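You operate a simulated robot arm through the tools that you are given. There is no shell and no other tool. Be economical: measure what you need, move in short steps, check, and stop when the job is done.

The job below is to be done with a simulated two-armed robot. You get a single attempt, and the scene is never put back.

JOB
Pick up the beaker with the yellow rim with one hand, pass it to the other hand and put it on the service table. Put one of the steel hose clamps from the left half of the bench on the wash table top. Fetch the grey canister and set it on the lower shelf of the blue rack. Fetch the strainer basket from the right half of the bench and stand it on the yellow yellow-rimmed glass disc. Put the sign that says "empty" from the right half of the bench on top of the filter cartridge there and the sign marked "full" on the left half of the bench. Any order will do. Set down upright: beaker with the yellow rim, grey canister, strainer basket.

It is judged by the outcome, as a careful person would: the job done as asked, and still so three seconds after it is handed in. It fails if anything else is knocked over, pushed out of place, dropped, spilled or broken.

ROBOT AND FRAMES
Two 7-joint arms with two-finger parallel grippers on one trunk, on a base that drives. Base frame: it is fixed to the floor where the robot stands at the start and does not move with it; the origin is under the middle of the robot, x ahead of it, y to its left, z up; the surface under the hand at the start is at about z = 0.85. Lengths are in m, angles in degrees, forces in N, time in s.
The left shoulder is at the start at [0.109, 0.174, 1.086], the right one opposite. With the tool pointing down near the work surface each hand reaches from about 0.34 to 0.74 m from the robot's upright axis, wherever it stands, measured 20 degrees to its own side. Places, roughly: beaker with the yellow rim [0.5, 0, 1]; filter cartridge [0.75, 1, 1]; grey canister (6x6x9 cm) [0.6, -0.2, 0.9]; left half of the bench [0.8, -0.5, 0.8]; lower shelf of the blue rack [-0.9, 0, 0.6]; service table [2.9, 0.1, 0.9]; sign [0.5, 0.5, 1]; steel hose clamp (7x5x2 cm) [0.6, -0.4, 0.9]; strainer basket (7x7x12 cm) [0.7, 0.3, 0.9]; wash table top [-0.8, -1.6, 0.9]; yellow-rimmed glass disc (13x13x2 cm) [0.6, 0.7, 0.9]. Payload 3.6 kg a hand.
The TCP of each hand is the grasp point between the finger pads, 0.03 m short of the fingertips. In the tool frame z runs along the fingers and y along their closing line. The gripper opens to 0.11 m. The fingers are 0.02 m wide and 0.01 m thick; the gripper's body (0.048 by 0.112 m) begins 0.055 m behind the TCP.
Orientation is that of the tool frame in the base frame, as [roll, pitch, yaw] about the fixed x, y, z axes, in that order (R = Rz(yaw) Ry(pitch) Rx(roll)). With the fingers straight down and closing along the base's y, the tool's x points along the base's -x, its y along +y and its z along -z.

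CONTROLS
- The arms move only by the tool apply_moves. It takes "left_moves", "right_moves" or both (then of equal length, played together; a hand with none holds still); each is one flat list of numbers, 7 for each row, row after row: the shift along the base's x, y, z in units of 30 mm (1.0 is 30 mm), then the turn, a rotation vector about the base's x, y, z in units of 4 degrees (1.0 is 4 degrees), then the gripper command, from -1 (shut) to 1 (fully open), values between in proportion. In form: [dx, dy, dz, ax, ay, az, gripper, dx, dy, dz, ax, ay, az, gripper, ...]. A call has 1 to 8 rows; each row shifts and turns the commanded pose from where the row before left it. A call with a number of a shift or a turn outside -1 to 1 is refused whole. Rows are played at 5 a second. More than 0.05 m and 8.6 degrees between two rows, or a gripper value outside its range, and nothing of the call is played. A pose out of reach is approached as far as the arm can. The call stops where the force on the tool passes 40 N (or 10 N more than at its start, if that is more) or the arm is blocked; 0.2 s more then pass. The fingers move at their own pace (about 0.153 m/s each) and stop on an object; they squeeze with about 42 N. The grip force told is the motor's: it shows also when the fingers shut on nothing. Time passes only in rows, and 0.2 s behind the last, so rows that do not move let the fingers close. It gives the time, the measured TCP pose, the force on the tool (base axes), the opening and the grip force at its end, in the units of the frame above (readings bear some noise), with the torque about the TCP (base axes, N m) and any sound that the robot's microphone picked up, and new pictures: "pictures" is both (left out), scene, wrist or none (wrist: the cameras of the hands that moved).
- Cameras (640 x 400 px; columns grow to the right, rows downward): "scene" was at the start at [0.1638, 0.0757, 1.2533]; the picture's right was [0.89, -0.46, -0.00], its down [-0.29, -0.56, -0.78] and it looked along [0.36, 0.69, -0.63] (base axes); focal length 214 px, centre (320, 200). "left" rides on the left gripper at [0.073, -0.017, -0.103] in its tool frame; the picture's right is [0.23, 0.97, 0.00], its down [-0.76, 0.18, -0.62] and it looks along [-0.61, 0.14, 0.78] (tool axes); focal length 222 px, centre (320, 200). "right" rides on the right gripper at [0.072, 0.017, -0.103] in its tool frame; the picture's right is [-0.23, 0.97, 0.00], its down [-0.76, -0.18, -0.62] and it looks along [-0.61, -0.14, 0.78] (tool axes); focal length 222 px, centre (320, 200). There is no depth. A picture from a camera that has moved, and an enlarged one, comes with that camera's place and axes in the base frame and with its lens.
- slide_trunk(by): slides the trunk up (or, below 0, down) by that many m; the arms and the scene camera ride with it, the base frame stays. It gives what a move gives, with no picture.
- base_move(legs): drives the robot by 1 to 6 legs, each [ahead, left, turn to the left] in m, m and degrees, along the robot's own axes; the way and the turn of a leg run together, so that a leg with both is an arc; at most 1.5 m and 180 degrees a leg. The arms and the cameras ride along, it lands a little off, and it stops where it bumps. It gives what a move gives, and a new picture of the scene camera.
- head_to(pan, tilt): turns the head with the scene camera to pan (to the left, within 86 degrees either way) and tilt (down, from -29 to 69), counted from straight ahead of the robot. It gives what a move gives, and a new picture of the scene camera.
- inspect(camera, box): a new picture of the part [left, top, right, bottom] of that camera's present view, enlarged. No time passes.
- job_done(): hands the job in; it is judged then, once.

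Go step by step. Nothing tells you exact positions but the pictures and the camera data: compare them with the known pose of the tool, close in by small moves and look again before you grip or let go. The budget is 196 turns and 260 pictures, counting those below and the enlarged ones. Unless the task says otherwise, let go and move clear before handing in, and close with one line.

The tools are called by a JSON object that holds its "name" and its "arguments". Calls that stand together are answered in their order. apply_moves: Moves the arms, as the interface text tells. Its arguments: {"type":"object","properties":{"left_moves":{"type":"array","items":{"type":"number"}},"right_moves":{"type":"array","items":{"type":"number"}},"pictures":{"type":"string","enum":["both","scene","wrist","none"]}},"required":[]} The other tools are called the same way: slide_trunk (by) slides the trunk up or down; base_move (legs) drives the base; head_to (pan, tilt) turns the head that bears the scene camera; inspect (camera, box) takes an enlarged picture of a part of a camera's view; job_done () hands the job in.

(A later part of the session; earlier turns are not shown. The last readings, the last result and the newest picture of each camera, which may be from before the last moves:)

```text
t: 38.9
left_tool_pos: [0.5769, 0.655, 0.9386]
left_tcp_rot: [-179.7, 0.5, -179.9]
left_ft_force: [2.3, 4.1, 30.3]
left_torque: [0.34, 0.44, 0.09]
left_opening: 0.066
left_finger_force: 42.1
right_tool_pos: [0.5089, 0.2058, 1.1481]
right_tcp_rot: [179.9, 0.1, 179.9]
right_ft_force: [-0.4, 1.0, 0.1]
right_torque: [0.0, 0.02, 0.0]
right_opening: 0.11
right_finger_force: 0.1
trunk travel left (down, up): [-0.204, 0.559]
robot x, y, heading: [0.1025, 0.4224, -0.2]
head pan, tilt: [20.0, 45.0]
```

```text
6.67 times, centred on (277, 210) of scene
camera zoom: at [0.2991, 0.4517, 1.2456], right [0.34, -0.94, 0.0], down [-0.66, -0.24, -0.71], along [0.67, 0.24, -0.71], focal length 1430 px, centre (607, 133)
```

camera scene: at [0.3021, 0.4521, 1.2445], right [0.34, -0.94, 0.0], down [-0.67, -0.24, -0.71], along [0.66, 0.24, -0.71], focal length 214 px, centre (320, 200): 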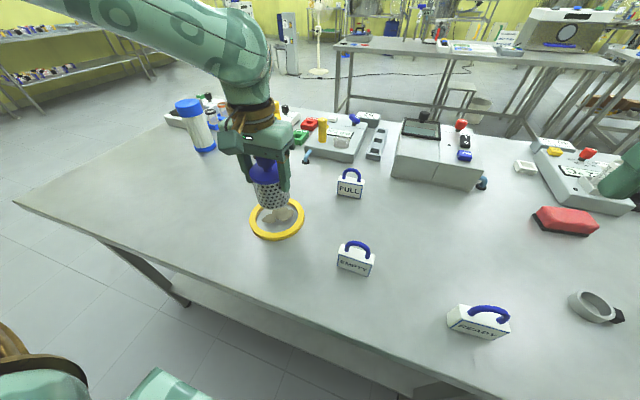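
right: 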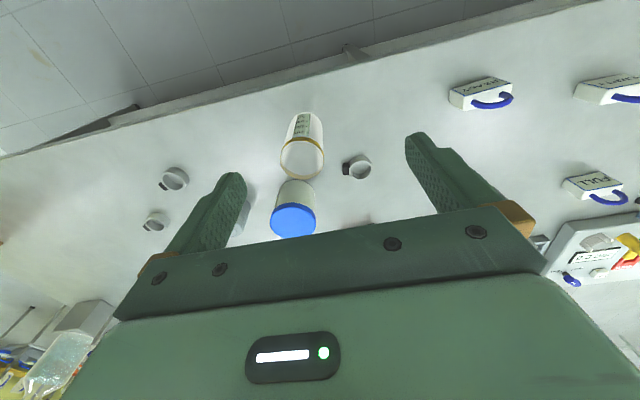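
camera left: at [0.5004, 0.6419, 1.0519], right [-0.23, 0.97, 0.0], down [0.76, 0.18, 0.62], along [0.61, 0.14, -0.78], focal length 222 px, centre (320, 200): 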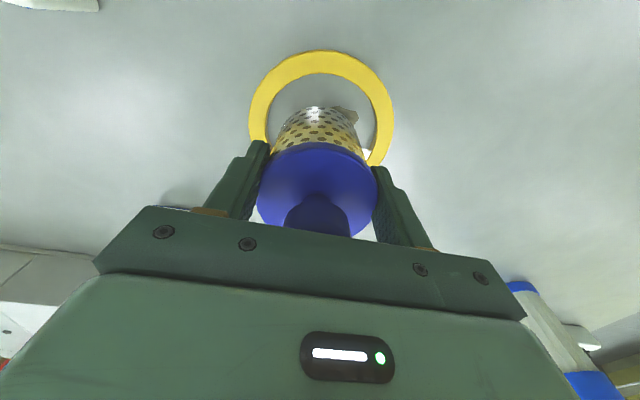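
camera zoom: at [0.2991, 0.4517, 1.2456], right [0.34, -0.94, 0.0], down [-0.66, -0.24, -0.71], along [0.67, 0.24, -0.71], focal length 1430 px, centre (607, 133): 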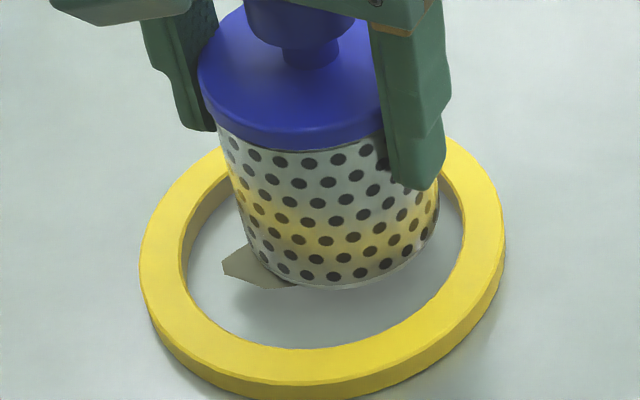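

Contact with the glass at ≈30 N, but the basket looks about 1 cm behind centre. I lift a touch, shift back and look again.

{"name": "apply_moves", "arguments": {"left_moves": [0, 0, 0.4, 0, 0, 0, -1, -0.3, 0.15, 0, 0, 0, 0, -1, 0, 0, 0, 0, 0, 0, -1], "pictures": "wrist"}}

{"name": "inspect", "arguments": {"camera": "scene", "box": [237, 180, 317, 240]}}

```text
t: 39.7
left_tool_pos: [0.5682, 0.6604, 0.9474]
left_tcp_rot: [-179.9, -0.1, -179.9]
left_ft_force: [-0.1, 0.7, -2.6]
left_torque: [0.03, 0.04, -0.01]
left_opening: 0.0659
left_finger_force: 42.3
right_tool_pos: [0.5114, 0.2064, 1.1464]
right_tcp_rot: [-180.0, -0.1, 179.9]
right_ft_force: [-0.4, -0.1, -0.9]
right_torque: [0.0, -0.02, 0.01]
right_opening: 0.11
right_finger_force: 0.1
trunk travel left (down, up): [-0.204, 0.559]
robot x, y, heading: [0.0981, 0.4247, -0.2]
head pan, tilt: [20.0, 45.0]
camera left: at [0.4941, 0.6433, 1.0502], right [-0.23, 0.97, 0.0], down [0.76, 0.18, 0.62], along [0.61, 0.14, -0.78], focal length 222 px, centre (320, 200)
```

left: 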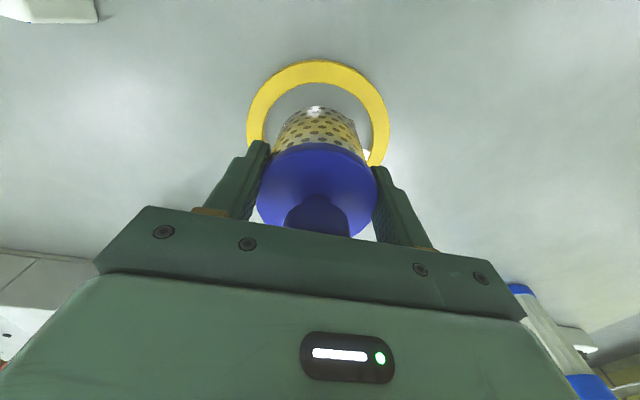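

```text
6.67 times, centred on (277, 210) of scene
camera zoom: at [0.3017, 0.452, 1.2445], right [0.34, -0.94, 0.0], down [-0.67, -0.24, -0.71], along [0.66, 0.24, -0.71], focal length 1430 px, centre (607, 133)
```

zoom: 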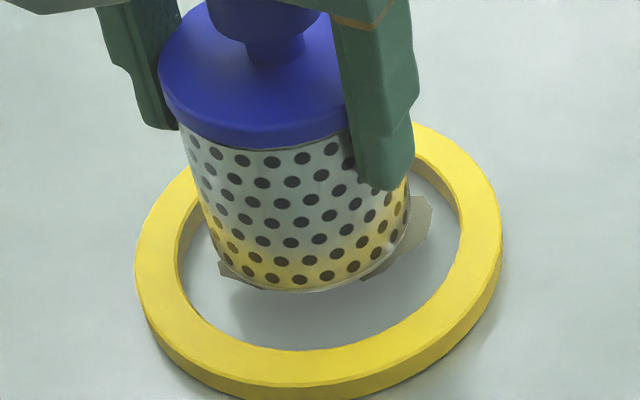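

Now nearly centred. I nudge 3 mm and lower to light contact, then release.

{"name": "apply_moves", "arguments": {"left_moves": [0, -0.1, -0.1, 0, 0, 0, -1, 0, 0, -0.1, 0, 0, 0, -1, 0, 0, -0.06, 0, 0, 0, -1, 0, 0, 0, 0, 0, 0, -1], "pictures": "none"}}

```text
t: 40.7
left_tool_pos: [0.5685, 0.6574, 0.9392]
left_tcp_rot: [-179.8, 0.0, -180.0]
left_ft_force: [-0.2, 0.2, -1.3]
left_torque: [-0.03, 0.02, 0.02]
left_opening: 0.0658
left_finger_force: 41.9
right_tool_pos: [0.5108, 0.2063, 1.1474]
right_tcp_rot: [-179.9, -0.1, 179.9]
right_ft_force: [-0.7, -0.8, -0.3]
right_torque: [-0.02, 0.01, 0.0]
right_opening: 0.1097
right_finger_force: 0.1
trunk travel left (down, up): [-0.204, 0.559]
robot x, y, heading: [0.1025, 0.427, 0.1]
head pan, tilt: [20.0, 45.0]
```

{"name": "apply_moves", "arguments": {"left_moves": [0, 0, -0.05, 0, 0, 0, -1, 0, 0, 0, 0, 0, 0, -1], "pictures": "none"}}

{"name": "apply_moves", "arguments": {"left_moves": [0, 0, -0.05, 0, 0, 0, -1, 0, 0, 0, 0, 0, 0, -1], "pictures": "none"}}

```text
t: 41.3
left_tool_pos: [0.5678, 0.6567, 0.9395]
left_tcp_rot: [-179.7, 0.1, -179.9]
left_ft_force: [0.2, 2.2, 6.2]
left_torque: [0.14, -0.26, 0.09]
left_opening: 0.0659
left_finger_force: 42.3
right_tool_pos: [0.5106, 0.2067, 1.1468]
right_tcp_rot: [180.0, -0.1, 179.9]
right_ft_force: [-0.6, -0.2, -0.2]
right_torque: [0.0, 0.04, 0.01]
right_opening: 0.11
right_finger_force: 0.1
trunk travel left (down, up): [-0.204, 0.559]
robot x, y, heading: [0.1018, 0.4272, 0.0]
head pan, tilt: [20.0, 45.0]
```

```text
t: 41.9
left_tool_pos: [0.5683, 0.6563, 0.9384]
left_tcp_rot: [-180.0, 0.4, -179.9]
left_ft_force: [4.2, 6.0, 27.5]
left_torque: [0.47, -0.09, 0.03]
left_opening: 0.0659
left_finger_force: 42.3
right_tool_pos: [0.5097, 0.2066, 1.1473]
right_tcp_rot: [179.9, -0.1, 179.9]
right_ft_force: [-0.5, -0.1, -0.8]
right_torque: [-0.03, -0.01, 0.0]
right_opening: 0.11
right_finger_force: 0.0
trunk travel left (down, up): [-0.204, 0.559]
robot x, y, heading: [0.0996, 0.4285, 0.2]
head pan, tilt: [20.0, 45.0]
```

Firm contact on glass. I relieve slightly, open and rise.

{"name": "apply_moves", "arguments": {"left_moves": [0, 0, 0.06, 0, 0, 0, -1, 0, 0, 0, 0, 0, 0, -0.1, 0, 0, 0, 0, 0, 0, 0.3, 0, 0, 0, 0, 0, 0, 0.7, 0, 0, 0.5, 0, 0, 0, 0.7, 0, 0, 1, 0, 0, 0, 0.7, 0, 0, 1, 0, 0, 0, 0.7, 0, 0, 1, 0, 0, 0, 0.7], "pictures": "both"}}

```text
t: 43.7
left_tool_pos: [0.5687, 0.6572, 1.0436]
left_tcp_rot: [-179.8, -0.1, -179.8]
left_ft_force: [0.1, -1.1, 0.0]
left_torque: [0.01, 0.0, 0.01]
left_opening: 0.0935
left_finger_force: 0.0
right_tool_pos: [0.5104, 0.207, 1.1468]
right_tcp_rot: [-180.0, 0.0, 179.7]
right_ft_force: [-0.4, 0.3, -0.6]
right_torque: [0.02, 0.03, 0.0]
right_opening: 0.1098
right_finger_force: 0.1
trunk travel left (down, up): [-0.204, 0.559]
robot x, y, heading: [0.1008, 0.4268, 0.1]
head pan, tilt: [20.0, 45.0]
camera scene: at [0.3009, 0.4519, 1.2448], right [0.34, -0.94, 0.0], down [-0.67, -0.24, -0.71], along [0.66, 0.24, -0.71], focal length 214 px, centre (320, 200)
camera left: at [0.4941, 0.6402, 1.1476], right [-0.23, 0.97, 0.0], down [0.76, 0.18, 0.62], along [0.61, 0.14, -0.78], focal length 222 px, centre (320, 200)
```

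scene: 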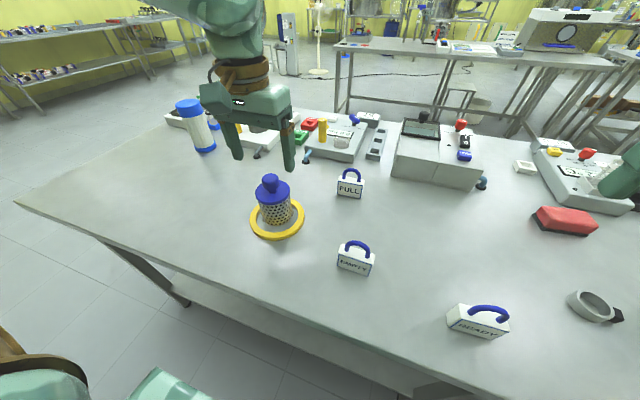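
left: 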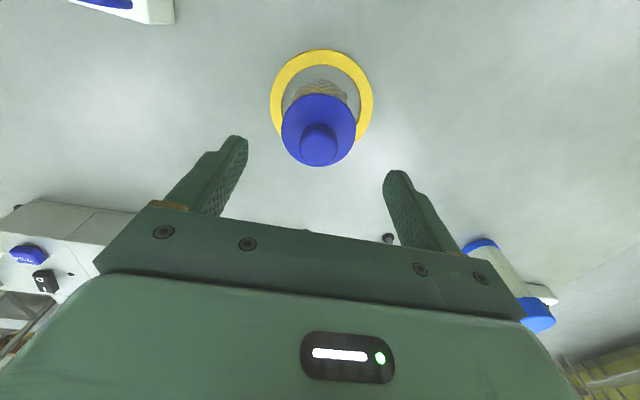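

The strainer stands on the disc. Next the EMPTY sign: I drive right so the left hand comes over it.

{"name": "base_move", "arguments": {"legs": [[0, -0.2, 0]]}}

{"name": "apply_moves", "arguments": {"left_moves": [-0.9, 0, 0, 0, 0, 0, 1, -0.9, 0, 0, 0, 0, 0, 1], "pictures": "both"}}

```text
t: 45.3
left_tool_pos: [0.5682, 0.4555, 1.0436]
left_tcp_rot: [-180.0, 0.0, -179.9]
left_ft_force: [0.9, -0.6, 0.1]
left_torque: [0.01, 0.02, 0.01]
left_opening: 0.0935
left_finger_force: 0.0
right_tool_pos: [0.51, 0.0031, 1.1461]
right_tcp_rot: [179.9, -0.1, 179.9]
right_ft_force: [0.0, 0.0, 0.2]
right_torque: [0.03, 0.01, 0.0]
right_opening: 0.1101
right_finger_force: 0.0
trunk travel left (down, up): [-0.204, 0.559]
robot x, y, heading: [0.0979, 0.2266, -0.1]
head pan, tilt: [20.0, 45.0]
camera scene: at [0.301, 0.25, 1.2447], right [0.34, -0.94, 0.0], down [-0.67, -0.24, -0.71], along [0.66, 0.24, -0.71], focal length 214 px, centre (320, 200)
```

scene: 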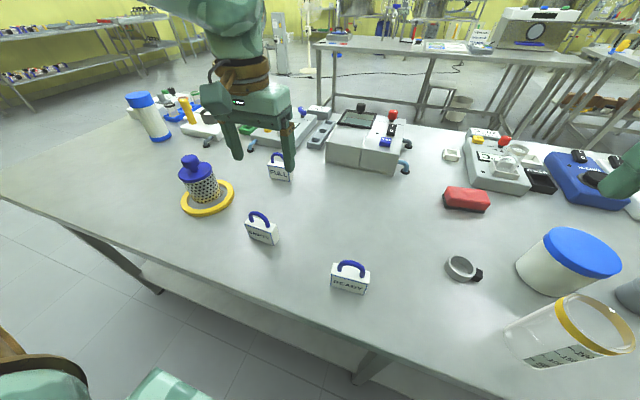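

```text
t: 45.9
left_tool_pos: [0.5136, 0.4557, 1.043]
left_tcp_rot: [-179.9, 0.0, -179.8]
left_ft_force: [0.1, 0.2, 0.2]
left_torque: [-0.01, -0.01, 0.03]
left_opening: 0.1101
left_finger_force: 0.0
right_tool_pos: [0.5101, 0.0063, 1.1466]
right_tcp_rot: [180.0, 0.0, 179.9]
right_ft_force: [-0.5, 0.1, 0.2]
right_torque: [-0.01, 0.0, -0.01]
right_opening: 0.1099
right_finger_force: 0.3
trunk travel left (down, up): [-0.204, 0.559]
robot x, y, heading: [0.1029, 0.2238, 0.1]
head pan, tilt: [20.0, 45.0]
camera scene: at [0.3005, 0.2512, 1.2448], right [0.34, -0.94, 0.0], down [-0.67, -0.24, -0.71], along [0.66, 0.24, -0.71], focal length 214 px, centre (320, 200)
camera left: at [0.4399, 0.4396, 1.1475], right [-0.23, 0.97, 0.0], down [0.76, 0.18, 0.62], along [0.61, 0.14, -0.78], focal length 222 px, centre (320, 200)
```

scene: 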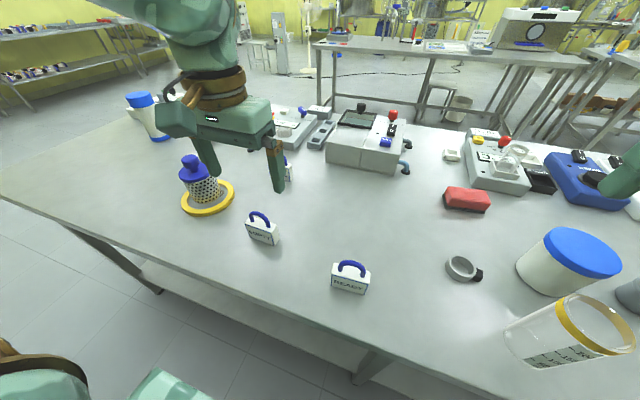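
left: 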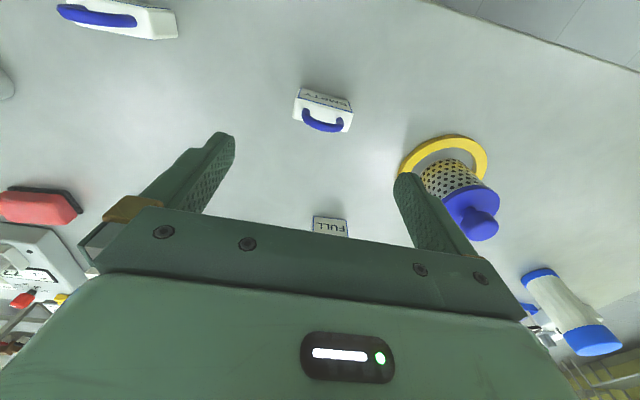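

I zoom in on the EMPTY sign in the left camera for its pose.

{"name": "inspect", "arguments": {"camera": "left", "box": [280, 75, 370, 145]}}

{"name": "inspect", "arguments": {"camera": "scene", "box": [225, 195, 305, 255]}}

```text
5.71 times, centred on (325, 110) of left
camera zoom: at [0.4399, 0.4396, 1.1475], right [-0.23, 0.97, 0.0], down [0.76, 0.18, 0.62], along [0.61, 0.14, -0.78], focal length 1269 px, centre (291, 714)
```

zoom: 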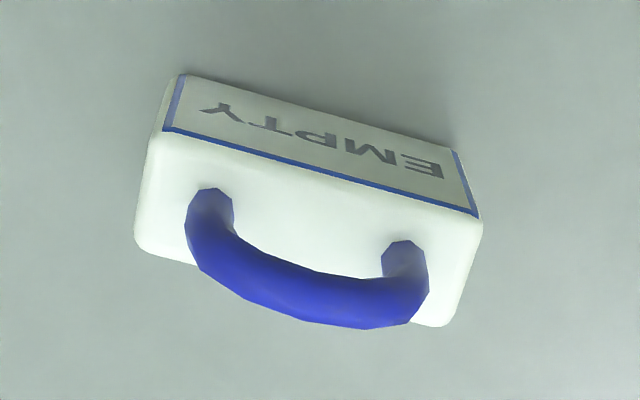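

```text
6.67 times, centred on (265, 225) of scene
camera zoom: at [0.3005, 0.2512, 1.2448], right [0.34, -0.94, 0.0], down [-0.67, -0.24, -0.71], along [0.66, 0.24, -0.71], focal length 1430 px, centre (687, 33)
```

zoom: 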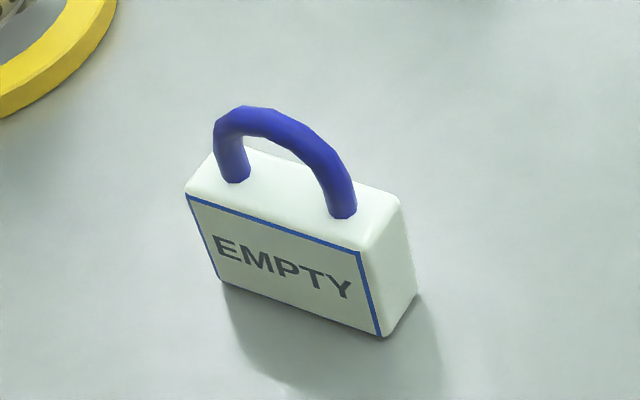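

Sign pose: centre ≈(0.518,0.461), face parallel to y, width ≈0.063, body top ≈0.893. I descend straddling its ends and grip.

{"name": "apply_moves", "arguments": {"left_moves": [0.15, 0.17, -1, 0, 0, 0, 1, 0, 0, -1, 0, 0, 0, 1, 0, 0, -1, 0, 0, 0, 1, 0, 0, -1, 0, 0, 0, 1, 0, 0, -0.8, 0, 0, 0, 1], "pictures": "wrist"}}

```text
t: 47.1
left_tool_pos: [0.5191, 0.4597, 0.8994]
left_tcp_rot: [-179.9, -0.1, -179.8]
left_ft_force: [-0.1, -0.9, -0.1]
left_torque: [-0.01, 0.02, -0.01]
left_opening: 0.1099
left_finger_force: 0.1
right_tool_pos: [0.5104, 0.0053, 1.1465]
right_tcp_rot: [179.9, -0.1, 179.9]
right_ft_force: [1.0, 0.0, -0.2]
right_torque: [-0.02, 0.0, -0.05]
right_opening: 0.1099
right_finger_force: 0.0
trunk travel left (down, up): [-0.204, 0.559]
robot x, y, heading: [0.103, 0.2239, -0.2]
head pan, tilt: [20.0, 45.0]
camera left: at [0.445, 0.4447, 1.0029], right [-0.23, 0.97, 0.0], down [0.76, 0.18, 0.62], along [0.61, 0.14, -0.78], focal length 222 px, centre (320, 200)
```

left: 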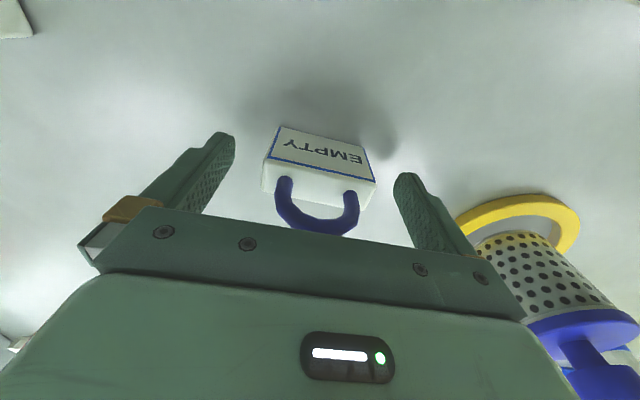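

{"name": "apply_moves", "arguments": {"left_moves": [0, 0, -0.25, 0, 0, 0, 1, 0, 0, 0, 0, 0, 0, 0.2, 0, 0, 0, 0, 0, 0, -0.5, 0, 0, 0, 0, 0, 0, -1, 0, 0, 0, 0, 0, 0, -1], "pictures": "wrist"}}

```text
t: 48.3
left_tool_pos: [0.5192, 0.4626, 0.8929]
left_tcp_rot: [-179.8, 0.0, -179.8]
left_ft_force: [0.3, -1.0, 0.1]
left_torque: [0.01, 0.02, 0.0]
left_opening: 0.0655
left_finger_force: 41.4
right_tool_pos: [0.5103, 0.0054, 1.1469]
right_tcp_rot: [180.0, -0.1, 179.9]
right_ft_force: [0.0, 0.2, 0.5]
right_torque: [-0.02, 0.0, 0.0]
right_opening: 0.1099
right_finger_force: 0.0
trunk travel left (down, up): [-0.204, 0.559]
robot x, y, heading: [0.1023, 0.2222, -0.2]
head pan, tilt: [20.0, 45.0]
camera left: at [0.4451, 0.4449, 0.9956], right [-0.23, 0.97, 0.0], down [0.76, 0.18, 0.62], along [0.61, 0.14, -0.78], focal length 222 px, centre (320, 200)
```

left: 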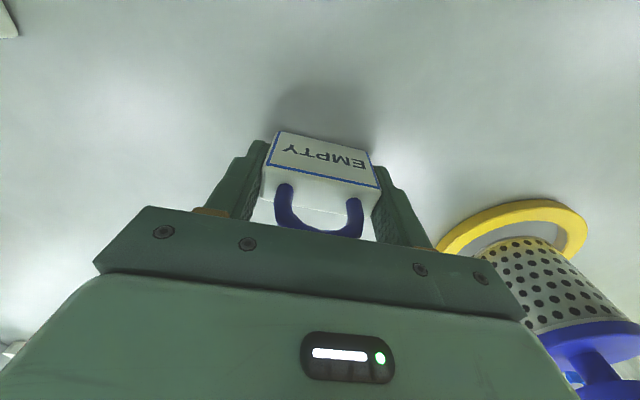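

Gripped. I lift to placing height and test how far forward the hand reaches there.

{"name": "apply_moves", "arguments": {"left_moves": [0, 0, 1, 0, 0, 0, -1, 0, 0, 1, 0, 0, 0, -1, 0, 0, 1, 0, 0, 0, -1, 0, 0, 1, 0, 0, 0, -1, 0, 0, 1, 0, 0, 0, -1, 0, 0, 0.8, 0, 0, 0, -1], "pictures": "none"}}

{"name": "apply_moves", "arguments": {"left_moves": [1, 0, 0, 0, 0, 0, -1, 1, 0, 0, 0, 0, 0, -1, 1, 0, 0, 0, 0, 0, -1, 1, 0, 0, 0, 0, 0, -1, 1, 0, 0, 0, 0, 0, -1, 1, 0, 0, 0, 0, 0, -1, 1, 0, 0, 0, 0, 0, -1, 1, 0, 0, 0, 0, 0, -1], "pictures": "none"}}

```text
t: 49.7
left_tool_pos: [0.5187, 0.4619, 1.0665]
left_tcp_rot: [-179.8, 0.0, -179.8]
left_ft_force: [0.9, -0.2, -1.0]
left_torque: [0.03, -0.02, 0.04]
left_opening: 0.0656
left_finger_force: 42.0
right_tool_pos: [0.5108, 0.0052, 1.1478]
right_tcp_rot: [-180.0, -0.1, 179.8]
right_ft_force: [-0.3, 0.8, -0.4]
right_torque: [-0.05, -0.01, 0.02]
right_opening: 0.11
right_finger_force: 0.1
trunk travel left (down, up): [-0.204, 0.559]
robot x, y, heading: [0.1033, 0.2235, -0.1]
head pan, tilt: [20.0, 45.0]
```

```text
t: 51.5
left_tool_pos: [0.6995, 0.4606, 1.0651]
left_tcp_rot: [-179.9, -0.1, -179.9]
left_ft_force: [0.4, 0.4, -1.2]
left_torque: [-0.01, -0.01, -0.02]
left_opening: 0.0654
left_finger_force: 43.0
left hand out of reach, approached as far as the arm can: row 7, 8
right_tool_pos: [0.5115, 0.0041, 1.1463]
right_tcp_rot: [180.0, -0.1, 179.9]
right_ft_force: [-0.2, 0.4, 0.9]
right_torque: [0.0, 0.05, 0.01]
right_opening: 0.1101
right_finger_force: 0.0
trunk travel left (down, up): [-0.204, 0.559]
robot x, y, heading: [0.1009, 0.2246, 0.2]
head pan, tilt: [20.0, 45.0]
```

Reach at this height is about 0.60 m ahead of the axis; I can move the base ~7 cm nearer. I retract the hand, drive left to the cartridge, and look.

{"name": "apply_moves", "arguments": {"left_moves": [-1, 0, 0, 0, 0, 0, -1, -1, 0, 0, 0, 0, 0, -1, -0.5, 0, 0, 0, 0, 0, -1], "pictures": "none"}}

{"name": "base_move", "arguments": {"legs": [[0, 0.58, 0]]}}

{"name": "head_to", "arguments": {"pan": 25, "tilt": 35}}

```text
t: 52.3
left_tool_pos: [0.6233, 0.4605, 1.0669]
left_tcp_rot: [-179.8, -0.1, -179.8]
left_ft_force: [-0.3, -0.5, -0.5]
left_torque: [-0.03, -0.02, 0.0]
left_opening: 0.0655
left_finger_force: 41.8
right_tool_pos: [0.5102, 0.0057, 1.1463]
right_tcp_rot: [-180.0, -0.1, 179.9]
right_ft_force: [-0.5, 0.1, 0.7]
right_torque: [-0.01, 0.0, -0.01]
right_opening: 0.1103
right_finger_force: 0.1
trunk travel left (down, up): [-0.204, 0.559]
robot x, y, heading: [0.1017, 0.2289, -0.2]
head pan, tilt: [20.0, 45.0]
```

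```text
t: 55.6
left_tool_pos: [0.6255, 1.0375, 1.0654]
left_tcp_rot: [-179.8, 0.0, -180.0]
left_ft_force: [-0.5, -0.6, -0.7]
left_torque: [0.03, -0.01, 0.0]
left_opening: 0.065
left_finger_force: 42.2
right_tool_pos: [0.5104, 0.5817, 1.1467]
right_tcp_rot: [-180.0, -0.1, 179.8]
right_ft_force: [0.3, -0.4, 0.4]
right_torque: [0.0, -0.02, -0.03]
right_opening: 0.1102
right_finger_force: 0.1
trunk travel left (down, up): [-0.204, 0.559]
robot x, y, heading: [0.1025, 0.8026, -0.1]
head pan, tilt: [20.0, 45.0]
camera scene: at [0.3026, 0.8286, 1.2447], right [0.34, -0.94, 0.0], down [-0.67, -0.24, -0.71], along [0.66, 0.24, -0.71], focal length 214 px, centre (320, 200)
```

scene: 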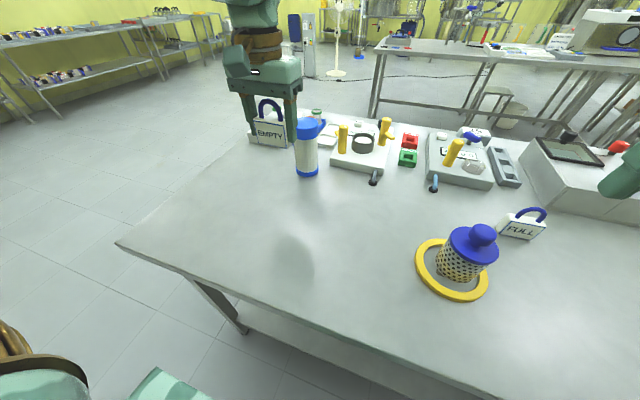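

```text
t: 56.3
left_tool_pos: [0.6258, 1.0374, 1.0659]
left_tcp_rot: [-179.8, 0.0, 179.9]
left_ft_force: [0.1, -0.1, -1.3]
left_torque: [-0.02, -0.01, -0.04]
left_opening: 0.065
left_finger_force: 41.8
right_tool_pos: [0.5111, 0.5811, 1.1468]
right_tcp_rot: [179.8, -0.2, 179.8]
right_ft_force: [-0.8, 0.8, 0.0]
right_torque: [0.03, -0.01, 0.0]
right_opening: 0.1098
right_finger_force: 0.0
trunk travel left (down, up): [-0.204, 0.559]
robot x, y, heading: [0.1041, 0.7985, -0.1]
head pan, tilt: [25.0, 35.0]
camera scene: at [0.306, 0.8373, 1.2594], right [0.42, -0.91, 0.0], down [-0.52, -0.24, -0.82], along [0.74, 0.34, -0.57], focal length 214 px, centre (320, 200)
```

scene: 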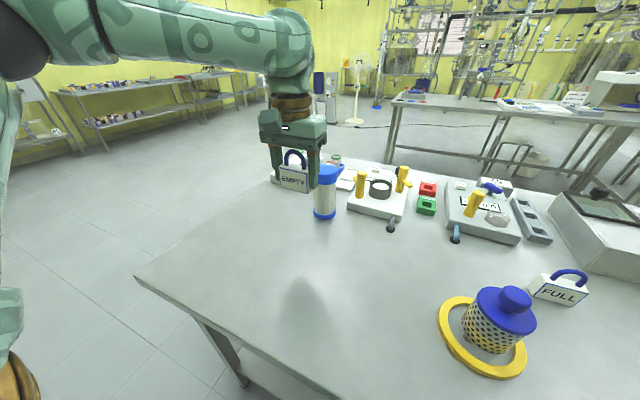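

{"name": "inspect", "arguments": {"camera": "scene", "box": [270, 140, 360, 225]}}

{"name": "inspect", "arguments": {"camera": "left", "box": [150, 0, 640, 306]}}

```text
4.71 times, centred on (315, 182) of scene
camera zoom: at [0.306, 0.8373, 1.2594], right [0.42, -0.91, 0.0], down [-0.52, -0.24, -0.82], along [0.74, 0.34, -0.57], focal length 1009 px, centre (344, 282)
```

zoom: 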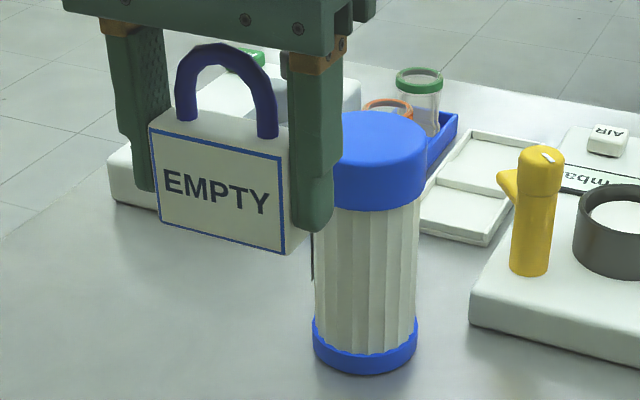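

```text
1.31 times, centred on (395, 153) of left
camera zoom: at [0.5515, 1.0207, 1.1699], right [-0.23, 0.97, 0.0], down [0.76, 0.18, 0.62], along [0.61, 0.14, -0.78], focal length 290 px, centre (222, 261)
```

zoom: 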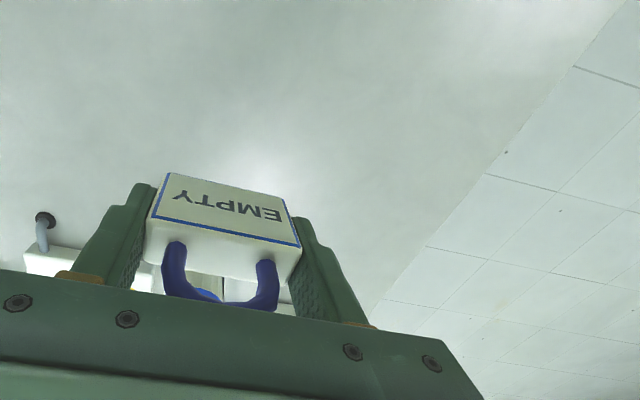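

Cartridge top centre ≈(0.776,1.038,1.00). I move the base forward 5 cm and check clearance looking down.

{"name": "base_move", "arguments": {"legs": [[0.05, 0, 0]]}}

{"name": "head_to", "arguments": {"pan": 0, "tilt": 69}}

```text
t: 57.2
left_tool_pos: [0.6771, 1.0368, 1.0658]
left_tcp_rot: [-179.8, -0.2, -180.0]
left_ft_force: [0.7, -0.4, -0.7]
left_torque: [0.01, 0.09, 0.01]
left_opening: 0.0652
left_finger_force: 42.0
right_tool_pos: [0.5644, 0.5818, 1.1467]
right_tcp_rot: [180.0, -0.2, 179.7]
right_ft_force: [0.8, 0.3, -0.3]
right_torque: [0.03, 0.03, 0.01]
right_opening: 0.1103
right_finger_force: 0.1
trunk travel left (down, up): [-0.204, 0.559]
robot x, y, heading: [0.1538, 0.7996, -0.2]
head pan, tilt: [25.0, 35.0]
camera scene: at [0.3589, 0.8372, 1.259], right [0.42, -0.91, 0.0], down [-0.52, -0.24, -0.82], along [0.74, 0.34, -0.58], focal length 214 px, centre (320, 200)
```

scene: 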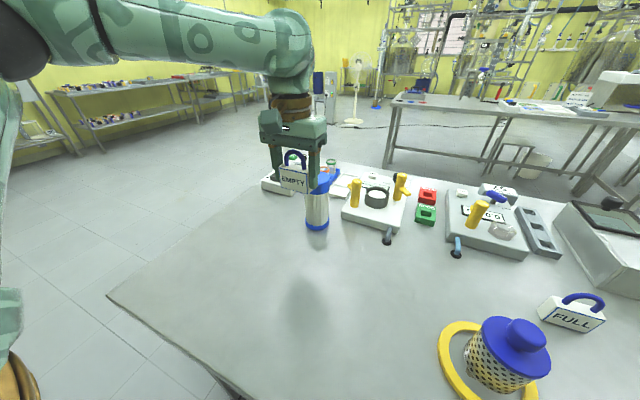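

```text
t: 58.2
left_tool_pos: [0.6769, 1.0365, 1.0671]
left_tcp_rot: [-179.8, 0.1, -180.0]
left_ft_force: [-1.0, 0.3, -1.1]
left_torque: [0.01, 0.04, -0.01]
left_opening: 0.0652
left_finger_force: 41.9
right_tool_pos: [0.5607, 0.5808, 1.1457]
right_tcp_rot: [-179.9, -0.1, 179.6]
right_ft_force: [-0.9, 0.6, 0.2]
right_torque: [-0.01, 0.02, 0.02]
right_opening: 0.11
right_finger_force: 0.0
trunk travel left (down, up): [-0.204, 0.559]
robot x, y, heading: [0.1505, 0.8007, -0.0]
head pan, tilt: [0.0, 68.8]
camera scene: at [0.3326, 0.8001, 1.2158], right [0.0, -1.0, 0.0], down [-0.93, 0.0, -0.36], along [0.36, 0.0, -0.93], focal length 214 px, centre (320, 200)
```

scene: 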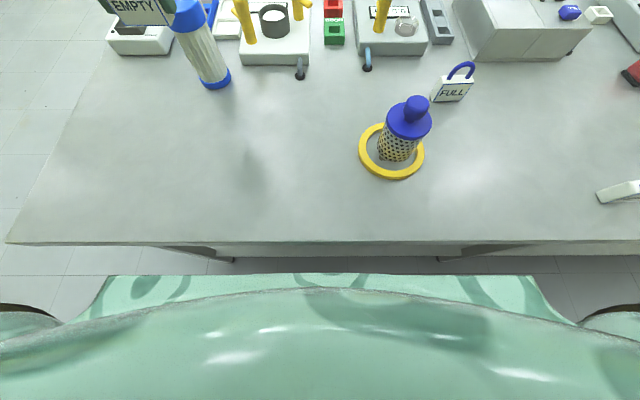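

About 4 cm remains; I move 2 cm more and reach the hand over the cartridge.

{"name": "base_move", "arguments": {"legs": [[0.02, 0, 0]]}}

{"name": "head_to", "arguments": {"pan": 25, "tilt": 30}}

{"name": "apply_moves", "arguments": {"left_moves": [0.8, 0.03, 0, 0, 0, 0, -1, 0.8, 0.03, 0, 0, 0, 0, -1, 0.9, 0.03, -0.2, 0, 0, 0, -1], "pictures": "both"}}

```text
t: 59.0
left_tool_pos: [0.6971, 1.0365, 1.0658]
left_tcp_rot: [-179.8, -0.2, 180.0]
left_ft_force: [1.3, -0.5, -1.1]
left_torque: [0.01, 0.03, -0.02]
left_opening: 0.0651
left_finger_force: 41.8
right_tool_pos: [0.5832, 0.5814, 1.1464]
right_tcp_rot: [180.0, -0.2, 179.8]
right_ft_force: [-0.5, 0.3, -0.6]
right_torque: [-0.01, 0.04, 0.0]
right_opening: 0.11
right_finger_force: 0.1
trunk travel left (down, up): [-0.204, 0.559]
robot x, y, heading: [0.1705, 0.7997, -0.2]
head pan, tilt: [0.0, 68.8]
camera scene: at [0.3537, 0.8, 1.2156], right [0.0, -1.0, 0.0], down [-0.93, 0.0, -0.36], along [0.36, 0.0, -0.93], focal length 214 px, centre (320, 200)
```

scene: 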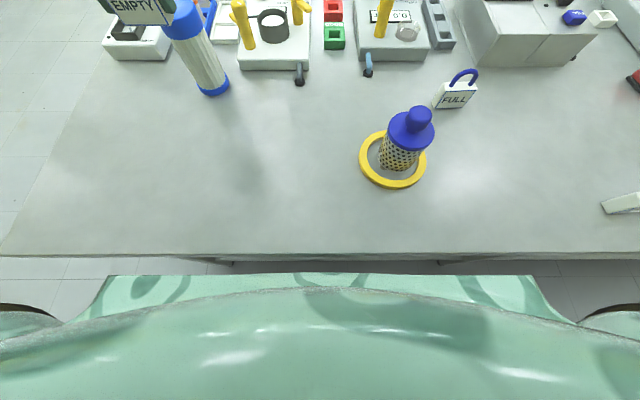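

```text
t: 60.0
left_tool_pos: [0.6963, 1.0393, 1.0668]
left_tcp_rot: [-179.8, 0.0, -180.0]
left_ft_force: [0.3, -0.6, -0.9]
left_torque: [-0.02, 0.0, 0.0]
left_opening: 0.065
left_finger_force: 41.6
right_tool_pos: [0.5825, 0.5812, 1.1465]
right_tcp_rot: [180.0, -0.2, 179.9]
right_ft_force: [-0.3, 0.0, -0.6]
right_torque: [0.02, -0.02, 0.02]
right_opening: 0.11
right_finger_force: 0.0
trunk travel left (down, up): [-0.204, 0.559]
robot x, y, heading: [0.1732, 0.8046, -0.0]
head pan, tilt: [25.0, 30.0]
camera scene: at [0.3787, 0.838, 1.2672], right [0.42, -0.91, 0.0], down [-0.46, -0.21, -0.87], along [0.79, 0.36, -0.5], focal length 214 px, centre (320, 200)
```

scene: 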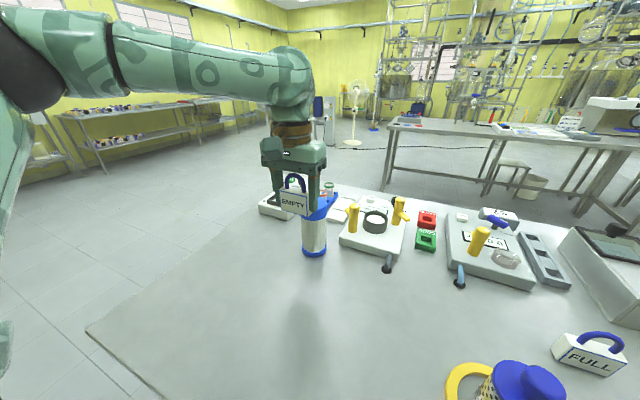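

```text
t: 60.9
left_tool_pos: [0.7729, 1.0388, 1.0589]
left_tcp_rot: [-179.8, -0.1, 179.9]
left_ft_force: [-0.8, 0.3, 0.8]
left_torque: [0.01, -0.01, 0.01]
left_opening: 0.0654
left_finger_force: 42.3
right_tool_pos: [0.5832, 0.5821, 1.1453]
right_tcp_rot: [-179.9, -0.3, 179.8]
right_ft_force: [-0.1, -0.5, -0.2]
right_torque: [0.0, 0.01, 0.01]
right_opening: 0.11
right_finger_force: 0.0
trunk travel left (down, up): [-0.204, 0.559]
robot x, y, heading: [0.1729, 0.7966, -0.1]
head pan, tilt: [25.0, 30.0]
camera scene: at [0.3802, 0.8383, 1.2669], right [0.42, -0.91, 0.0], down [-0.46, -0.21, -0.87], along [0.79, 0.36, -0.5], focal length 214 px, centre (320, 200)
camera left: at [0.6988, 1.0232, 1.1628], right [-0.23, 0.97, 0.0], down [0.76, 0.18, 0.62], along [0.61, 0.14, -0.78], focal length 222 px, centre (320, 200)
```

scene: 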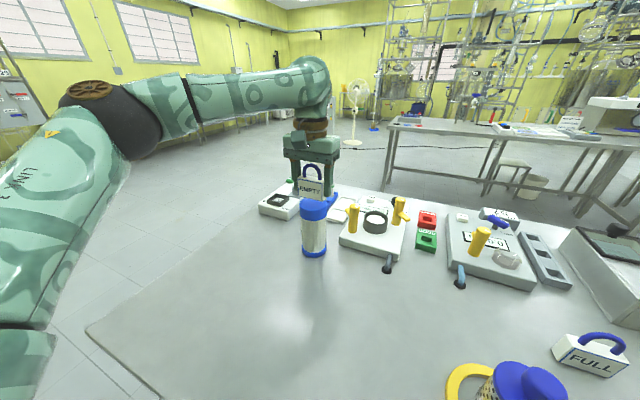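
left: 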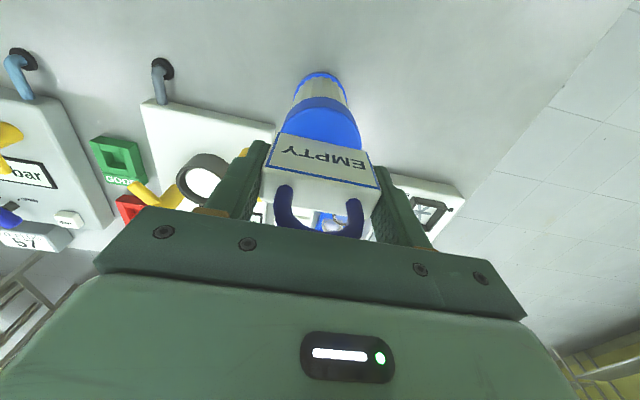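

{"name": "inspect", "arguments": {"camera": "left", "box": [260, 60, 400, 150]}}

{"name": "inspect", "arguments": {"camera": "scene", "box": [265, 140, 365, 265]}}

```text
4.44 times, centred on (330, 105) of left
camera zoom: at [0.6988, 1.0232, 1.1628], right [-0.23, 0.97, 0.0], down [0.76, 0.18, 0.62], along [0.61, 0.14, -0.78], focal length 987 px, centre (276, 622)
```

zoom: 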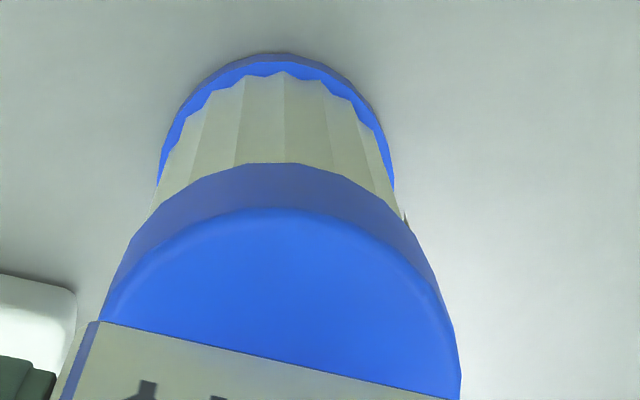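

```text
3.20 times, centred on (315, 202) of scene
camera zoom: at [0.3802, 0.8383, 1.2669], right [0.42, -0.91, 0.0], down [-0.46, -0.21, -0.87], along [0.79, 0.36, -0.5], focal length 686 px, centre (336, 192)
```

zoom: 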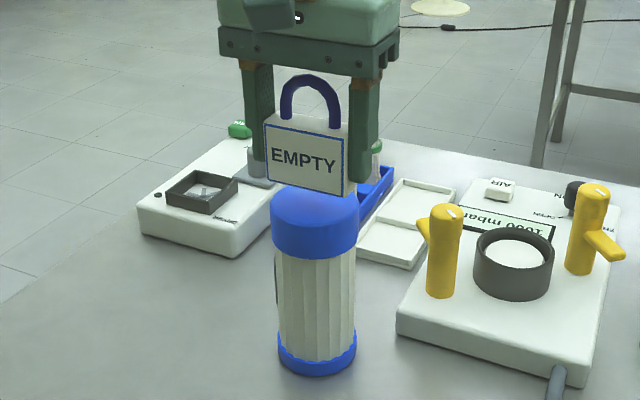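

Cartridge top centre ≈(0.778,1.037); I shift 4 mm and lower gently.

{"name": "apply_moves", "arguments": {"left_moves": [0.17, 0, -0.2, 0, 0, 0, -1, 0, 0, -0.15, 0, 0, 0, -1, 0, 0, -0.07, 0, 0, 0, -1, 0, 0, 0, 0, 0, 0, -1], "pictures": "none"}}

{"name": "inspect", "arguments": {"camera": "scene", "box": [280, 155, 350, 215]}}

```text
t: 61.9
left_tool_pos: [0.7763, 1.0394, 1.0478]
left_tcp_rot: [-179.9, 0.1, 180.0]
left_ft_force: [0.7, 0.5, -1.0]
left_torque: [-0.01, 0.01, -0.03]
left_opening: 0.0651
left_finger_force: 42.2
right_tool_pos: [0.5817, 0.5807, 1.1463]
right_tcp_rot: [-179.9, 0.0, 179.8]
right_ft_force: [0.7, -0.1, -0.2]
right_torque: [0.02, 0.0, -0.04]
right_opening: 0.11
right_finger_force: 0.0
trunk travel left (down, up): [-0.204, 0.559]
robot x, y, heading: [0.174, 0.8006, -0.4]
head pan, tilt: [25.0, 30.0]
```

```text
6.67 times, centred on (315, 185) of scene
camera zoom: at [0.3786, 0.8381, 1.2673], right [0.42, -0.91, 0.0], down [-0.45, -0.21, -0.87], along [0.79, 0.36, -0.5], focal length 1430 px, centre (353, 300)
```

zoom: 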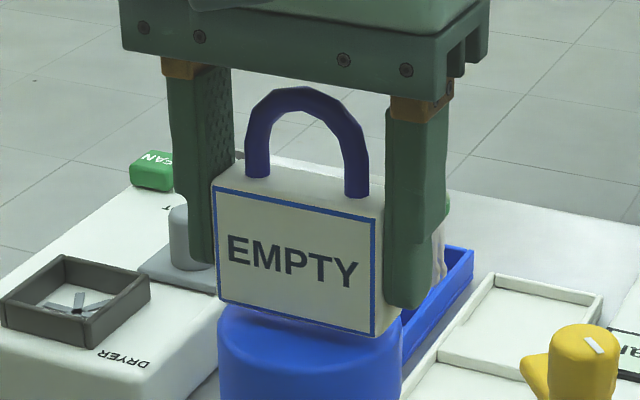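

{"name": "apply_moves", "arguments": {"left_moves": [0, 0, -0.1, 0, 0, 0, -1, 0, 0, 0, 0, 0, 0, -1], "pictures": "none"}}

{"name": "apply_moves", "arguments": {"left_moves": [0, 0, -0.06, 0, 0, 0, -1, 0, 0, 0, 0, 0, 0, -1], "pictures": "none"}}

{"name": "inspect", "arguments": {"camera": "scene", "box": [280, 155, 350, 215]}}

```text
t: 62.5
left_tool_pos: [0.775, 1.0397, 1.0451]
left_tcp_rot: [-179.7, 0.1, 180.0]
left_ft_force: [0.7, 0.1, -0.4]
left_torque: [0.0, 0.01, 0.01]
left_opening: 0.0651
left_finger_force: 41.9
right_tool_pos: [0.5816, 0.5813, 1.1469]
right_tcp_rot: [180.0, -0.1, 179.8]
right_ft_force: [-0.1, 0.3, 0.1]
right_torque: [0.04, 0.03, -0.02]
right_opening: 0.1101
right_finger_force: 0.0
trunk travel left (down, up): [-0.204, 0.559]
robot x, y, heading: [0.1729, 0.8031, -0.3]
head pan, tilt: [25.0, 30.0]
```

```text
t: 63.0
left_tool_pos: [0.7771, 1.0399, 1.0424]
left_tcp_rot: [-179.9, 0.0, -180.0]
left_ft_force: [0.0, 0.5, 0.0]
left_torque: [0.0, -0.02, -0.04]
left_opening: 0.0652
left_finger_force: 41.4
right_tool_pos: [0.5822, 0.5822, 1.1466]
right_tcp_rot: [-180.0, -0.1, 179.8]
right_ft_force: [-0.7, -0.8, -0.3]
right_torque: [-0.03, 0.0, -0.01]
right_opening: 0.11
right_finger_force: 0.0
trunk travel left (down, up): [-0.204, 0.559]
robot x, y, heading: [0.1709, 0.8036, -0.3]
head pan, tilt: [25.0, 30.0]
```

```text
6.67 times, centred on (315, 185) of scene
camera zoom: at [0.3787, 0.8381, 1.2673], right [0.42, -0.91, 0.0], down [-0.45, -0.21, -0.87], along [0.79, 0.36, -0.5], focal length 1430 px, centre (353, 300)
```

zoom: 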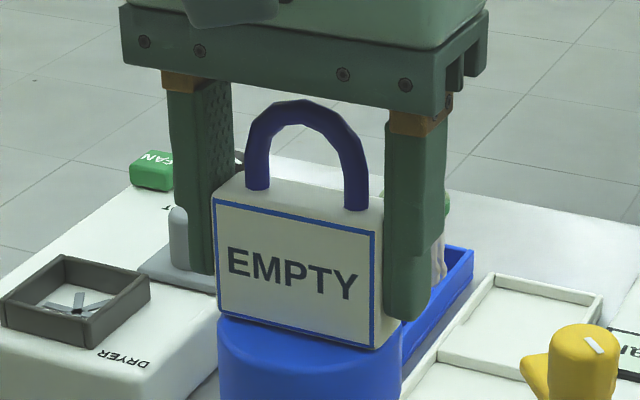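

{"name": "apply_moves", "arguments": {"left_moves": [0, 0, -0.06, 0, 0, 0, -1, 0, 0, 0, 0, 0, 0, -1], "pictures": "none"}}

{"name": "apply_moves", "arguments": {"left_moves": [0, 0, -0.06, 0, 0, 0, -1, 0, 0, 0, 0, 0, 0, -1], "pictures": "none"}}

{"name": "apply_moves", "arguments": {"left_moves": [0, 0, -0.06, 0, 0, 0, -1, 0, 0, 0, 0, 0, 0, -1], "pictures": "none"}}

```text
t: 63.6
left_tool_pos: [0.7759, 1.0397, 1.0415]
left_tcp_rot: [-179.8, 0.0, 180.0]
left_ft_force: [1.1, 0.6, 2.8]
left_torque: [0.12, -0.05, -0.02]
left_opening: 0.0654
left_finger_force: 41.8
right_tool_pos: [0.5814, 0.5818, 1.1463]
right_tcp_rot: [180.0, -0.1, 179.8]
right_ft_force: [-0.2, -0.5, -0.2]
right_torque: [-0.01, 0.02, 0.01]
right_opening: 0.1101
right_finger_force: 0.0
trunk travel left (down, up): [-0.204, 0.559]
robot x, y, heading: [0.1717, 0.8013, -0.1]
head pan, tilt: [25.0, 30.0]
```

```text
t: 64.2
left_tool_pos: [0.7759, 1.0392, 1.0405]
left_tcp_rot: [-179.8, 0.2, -179.9]
left_ft_force: [1.7, 1.4, 16.6]
left_torque: [0.33, -0.1, -0.05]
left_opening: 0.0651
left_finger_force: 41.7
right_tool_pos: [0.5807, 0.5807, 1.1481]
right_tcp_rot: [179.9, 0.0, 179.8]
right_ft_force: [-0.4, 0.1, 0.6]
right_torque: [0.01, 0.02, 0.01]
right_opening: 0.1103
right_finger_force: 0.2
trunk travel left (down, up): [-0.204, 0.559]
robot x, y, heading: [0.171, 0.8022, -0.0]
head pan, tilt: [25.0, 30.0]
```

```text
t: 64.8
left_tool_pos: [0.7753, 1.0389, 1.041]
left_tcp_rot: [-179.8, 0.2, -180.0]
left_ft_force: [6.5, 2.6, 33.3]
left_torque: [0.51, -0.22, -0.05]
left_opening: 0.0653
left_finger_force: 41.9
right_tool_pos: [0.58, 0.5812, 1.1473]
right_tcp_rot: [179.9, 0.0, 179.7]
right_ft_force: [-0.2, 0.8, -0.2]
right_torque: [0.02, 0.0, 0.0]
right_opening: 0.1103
right_finger_force: 0.1
trunk travel left (down, up): [-0.204, 0.559]
robot x, y, heading: [0.168, 0.8026, -0.2]
head pan, tilt: [25.0, 30.0]
```

Resting on the cartridge. I relieve, release and rise.

{"name": "apply_moves", "arguments": {"left_moves": [0, 0, 0.1, 0, 0, 0, -1, 0, 0, 0.02, 0, 0, 0, 0.1, 0, 0, 0, 0, 0, 0, 0.3, 0, 0, 0, 0, 0, 0, 0.6, 0, 0, 0.4, 0, 0, 0, 0.7], "pictures": "scene"}}

```text
t: 66.0
left_tool_pos: [0.7755, 1.04, 1.0529]
left_tcp_rot: [-179.9, -0.1, 179.9]
left_ft_force: [0.5, 0.0, 0.0]
left_torque: [0.0, 0.0, 0.02]
left_opening: 0.0935
left_finger_force: 0.0
right_tool_pos: [0.5819, 0.5801, 1.1461]
right_tcp_rot: [179.9, -0.1, 179.8]
right_ft_force: [-0.1, -0.4, 0.0]
right_torque: [0.05, 0.0, 0.0]
right_opening: 0.1099
right_finger_force: 0.0
trunk travel left (down, up): [-0.204, 0.559]
robot x, y, heading: [0.1731, 0.8025, -0.3]
head pan, tilt: [25.0, 30.0]
camera scene: at [0.3785, 0.838, 1.2673], right [0.42, -0.91, 0.0], down [-0.45, -0.21, -0.87], along [0.79, 0.36, -0.5], focal length 214 px, centre (320, 200)
```

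scene: 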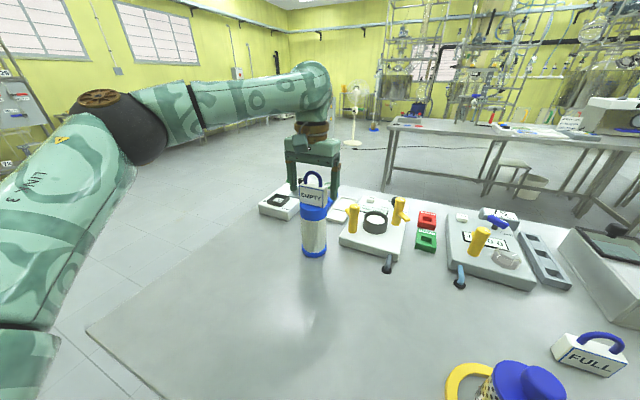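

The sign stands on the cartridge. I withdraw the hand straight back toward the robot, straddling the sign.

{"name": "apply_moves", "arguments": {"left_moves": [0, 0, 0.3, 0, 0, 0, 0.8, -0.7, 0, 0, 0, 0, 0, 0.8, -1, 0, 0, 0, 0, 0, 0.8, -1, 0, 0, 0, 0, 0, 0.8, -1, 0, 0, 0, 0, 0, 0.8, -1, 0, 0, 0, 0, 0, 0.8], "pictures": "scene"}}

{"name": "inspect", "arguments": {"camera": "scene", "box": [270, 160, 360, 265]}}

```text
t: 67.5
left_tool_pos: [0.6355, 1.0394, 1.0627]
left_tcp_rot: [-179.8, 0.0, 179.9]
left_ft_force: [0.5, -0.7, -0.9]
left_torque: [-0.01, -0.07, -0.04]
left_opening: 0.0991
left_finger_force: 0.0
right_tool_pos: [0.581, 0.5807, 1.1458]
right_tcp_rot: [-180.0, 0.0, 179.8]
right_ft_force: [-0.7, 0.2, 0.8]
right_torque: [-0.02, -0.01, 0.0]
right_opening: 0.1097
right_finger_force: 0.0
trunk travel left (down, up): [-0.204, 0.559]
robot x, y, heading: [0.1716, 0.804, -0.2]
head pan, tilt: [25.0, 30.0]
camera scene: at [0.3777, 0.838, 1.2675], right [0.42, -0.91, 0.0], down [-0.45, -0.21, -0.87], along [0.79, 0.36, -0.5], focal length 214 px, centre (320, 200)
```

scene: 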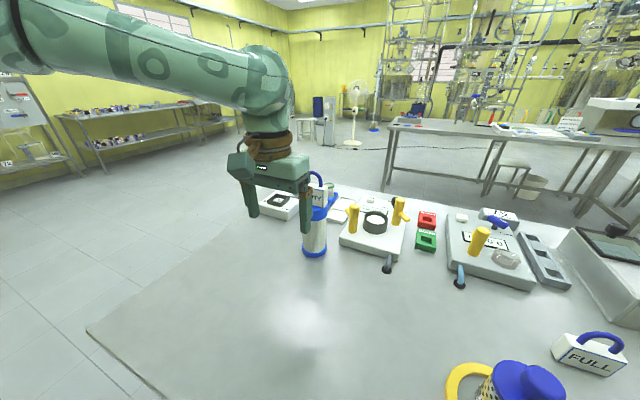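

```text
3.81 times, centred on (315, 212) of scene
camera zoom: at [0.3777, 0.838, 1.2675], right [0.42, -0.91, 0.0], down [-0.45, -0.21, -0.87], along [0.79, 0.36, -0.5], focal length 817 px, centre (339, 152)
```

zoom: 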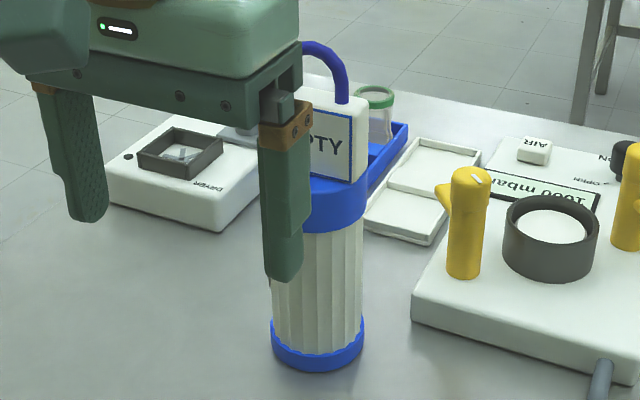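

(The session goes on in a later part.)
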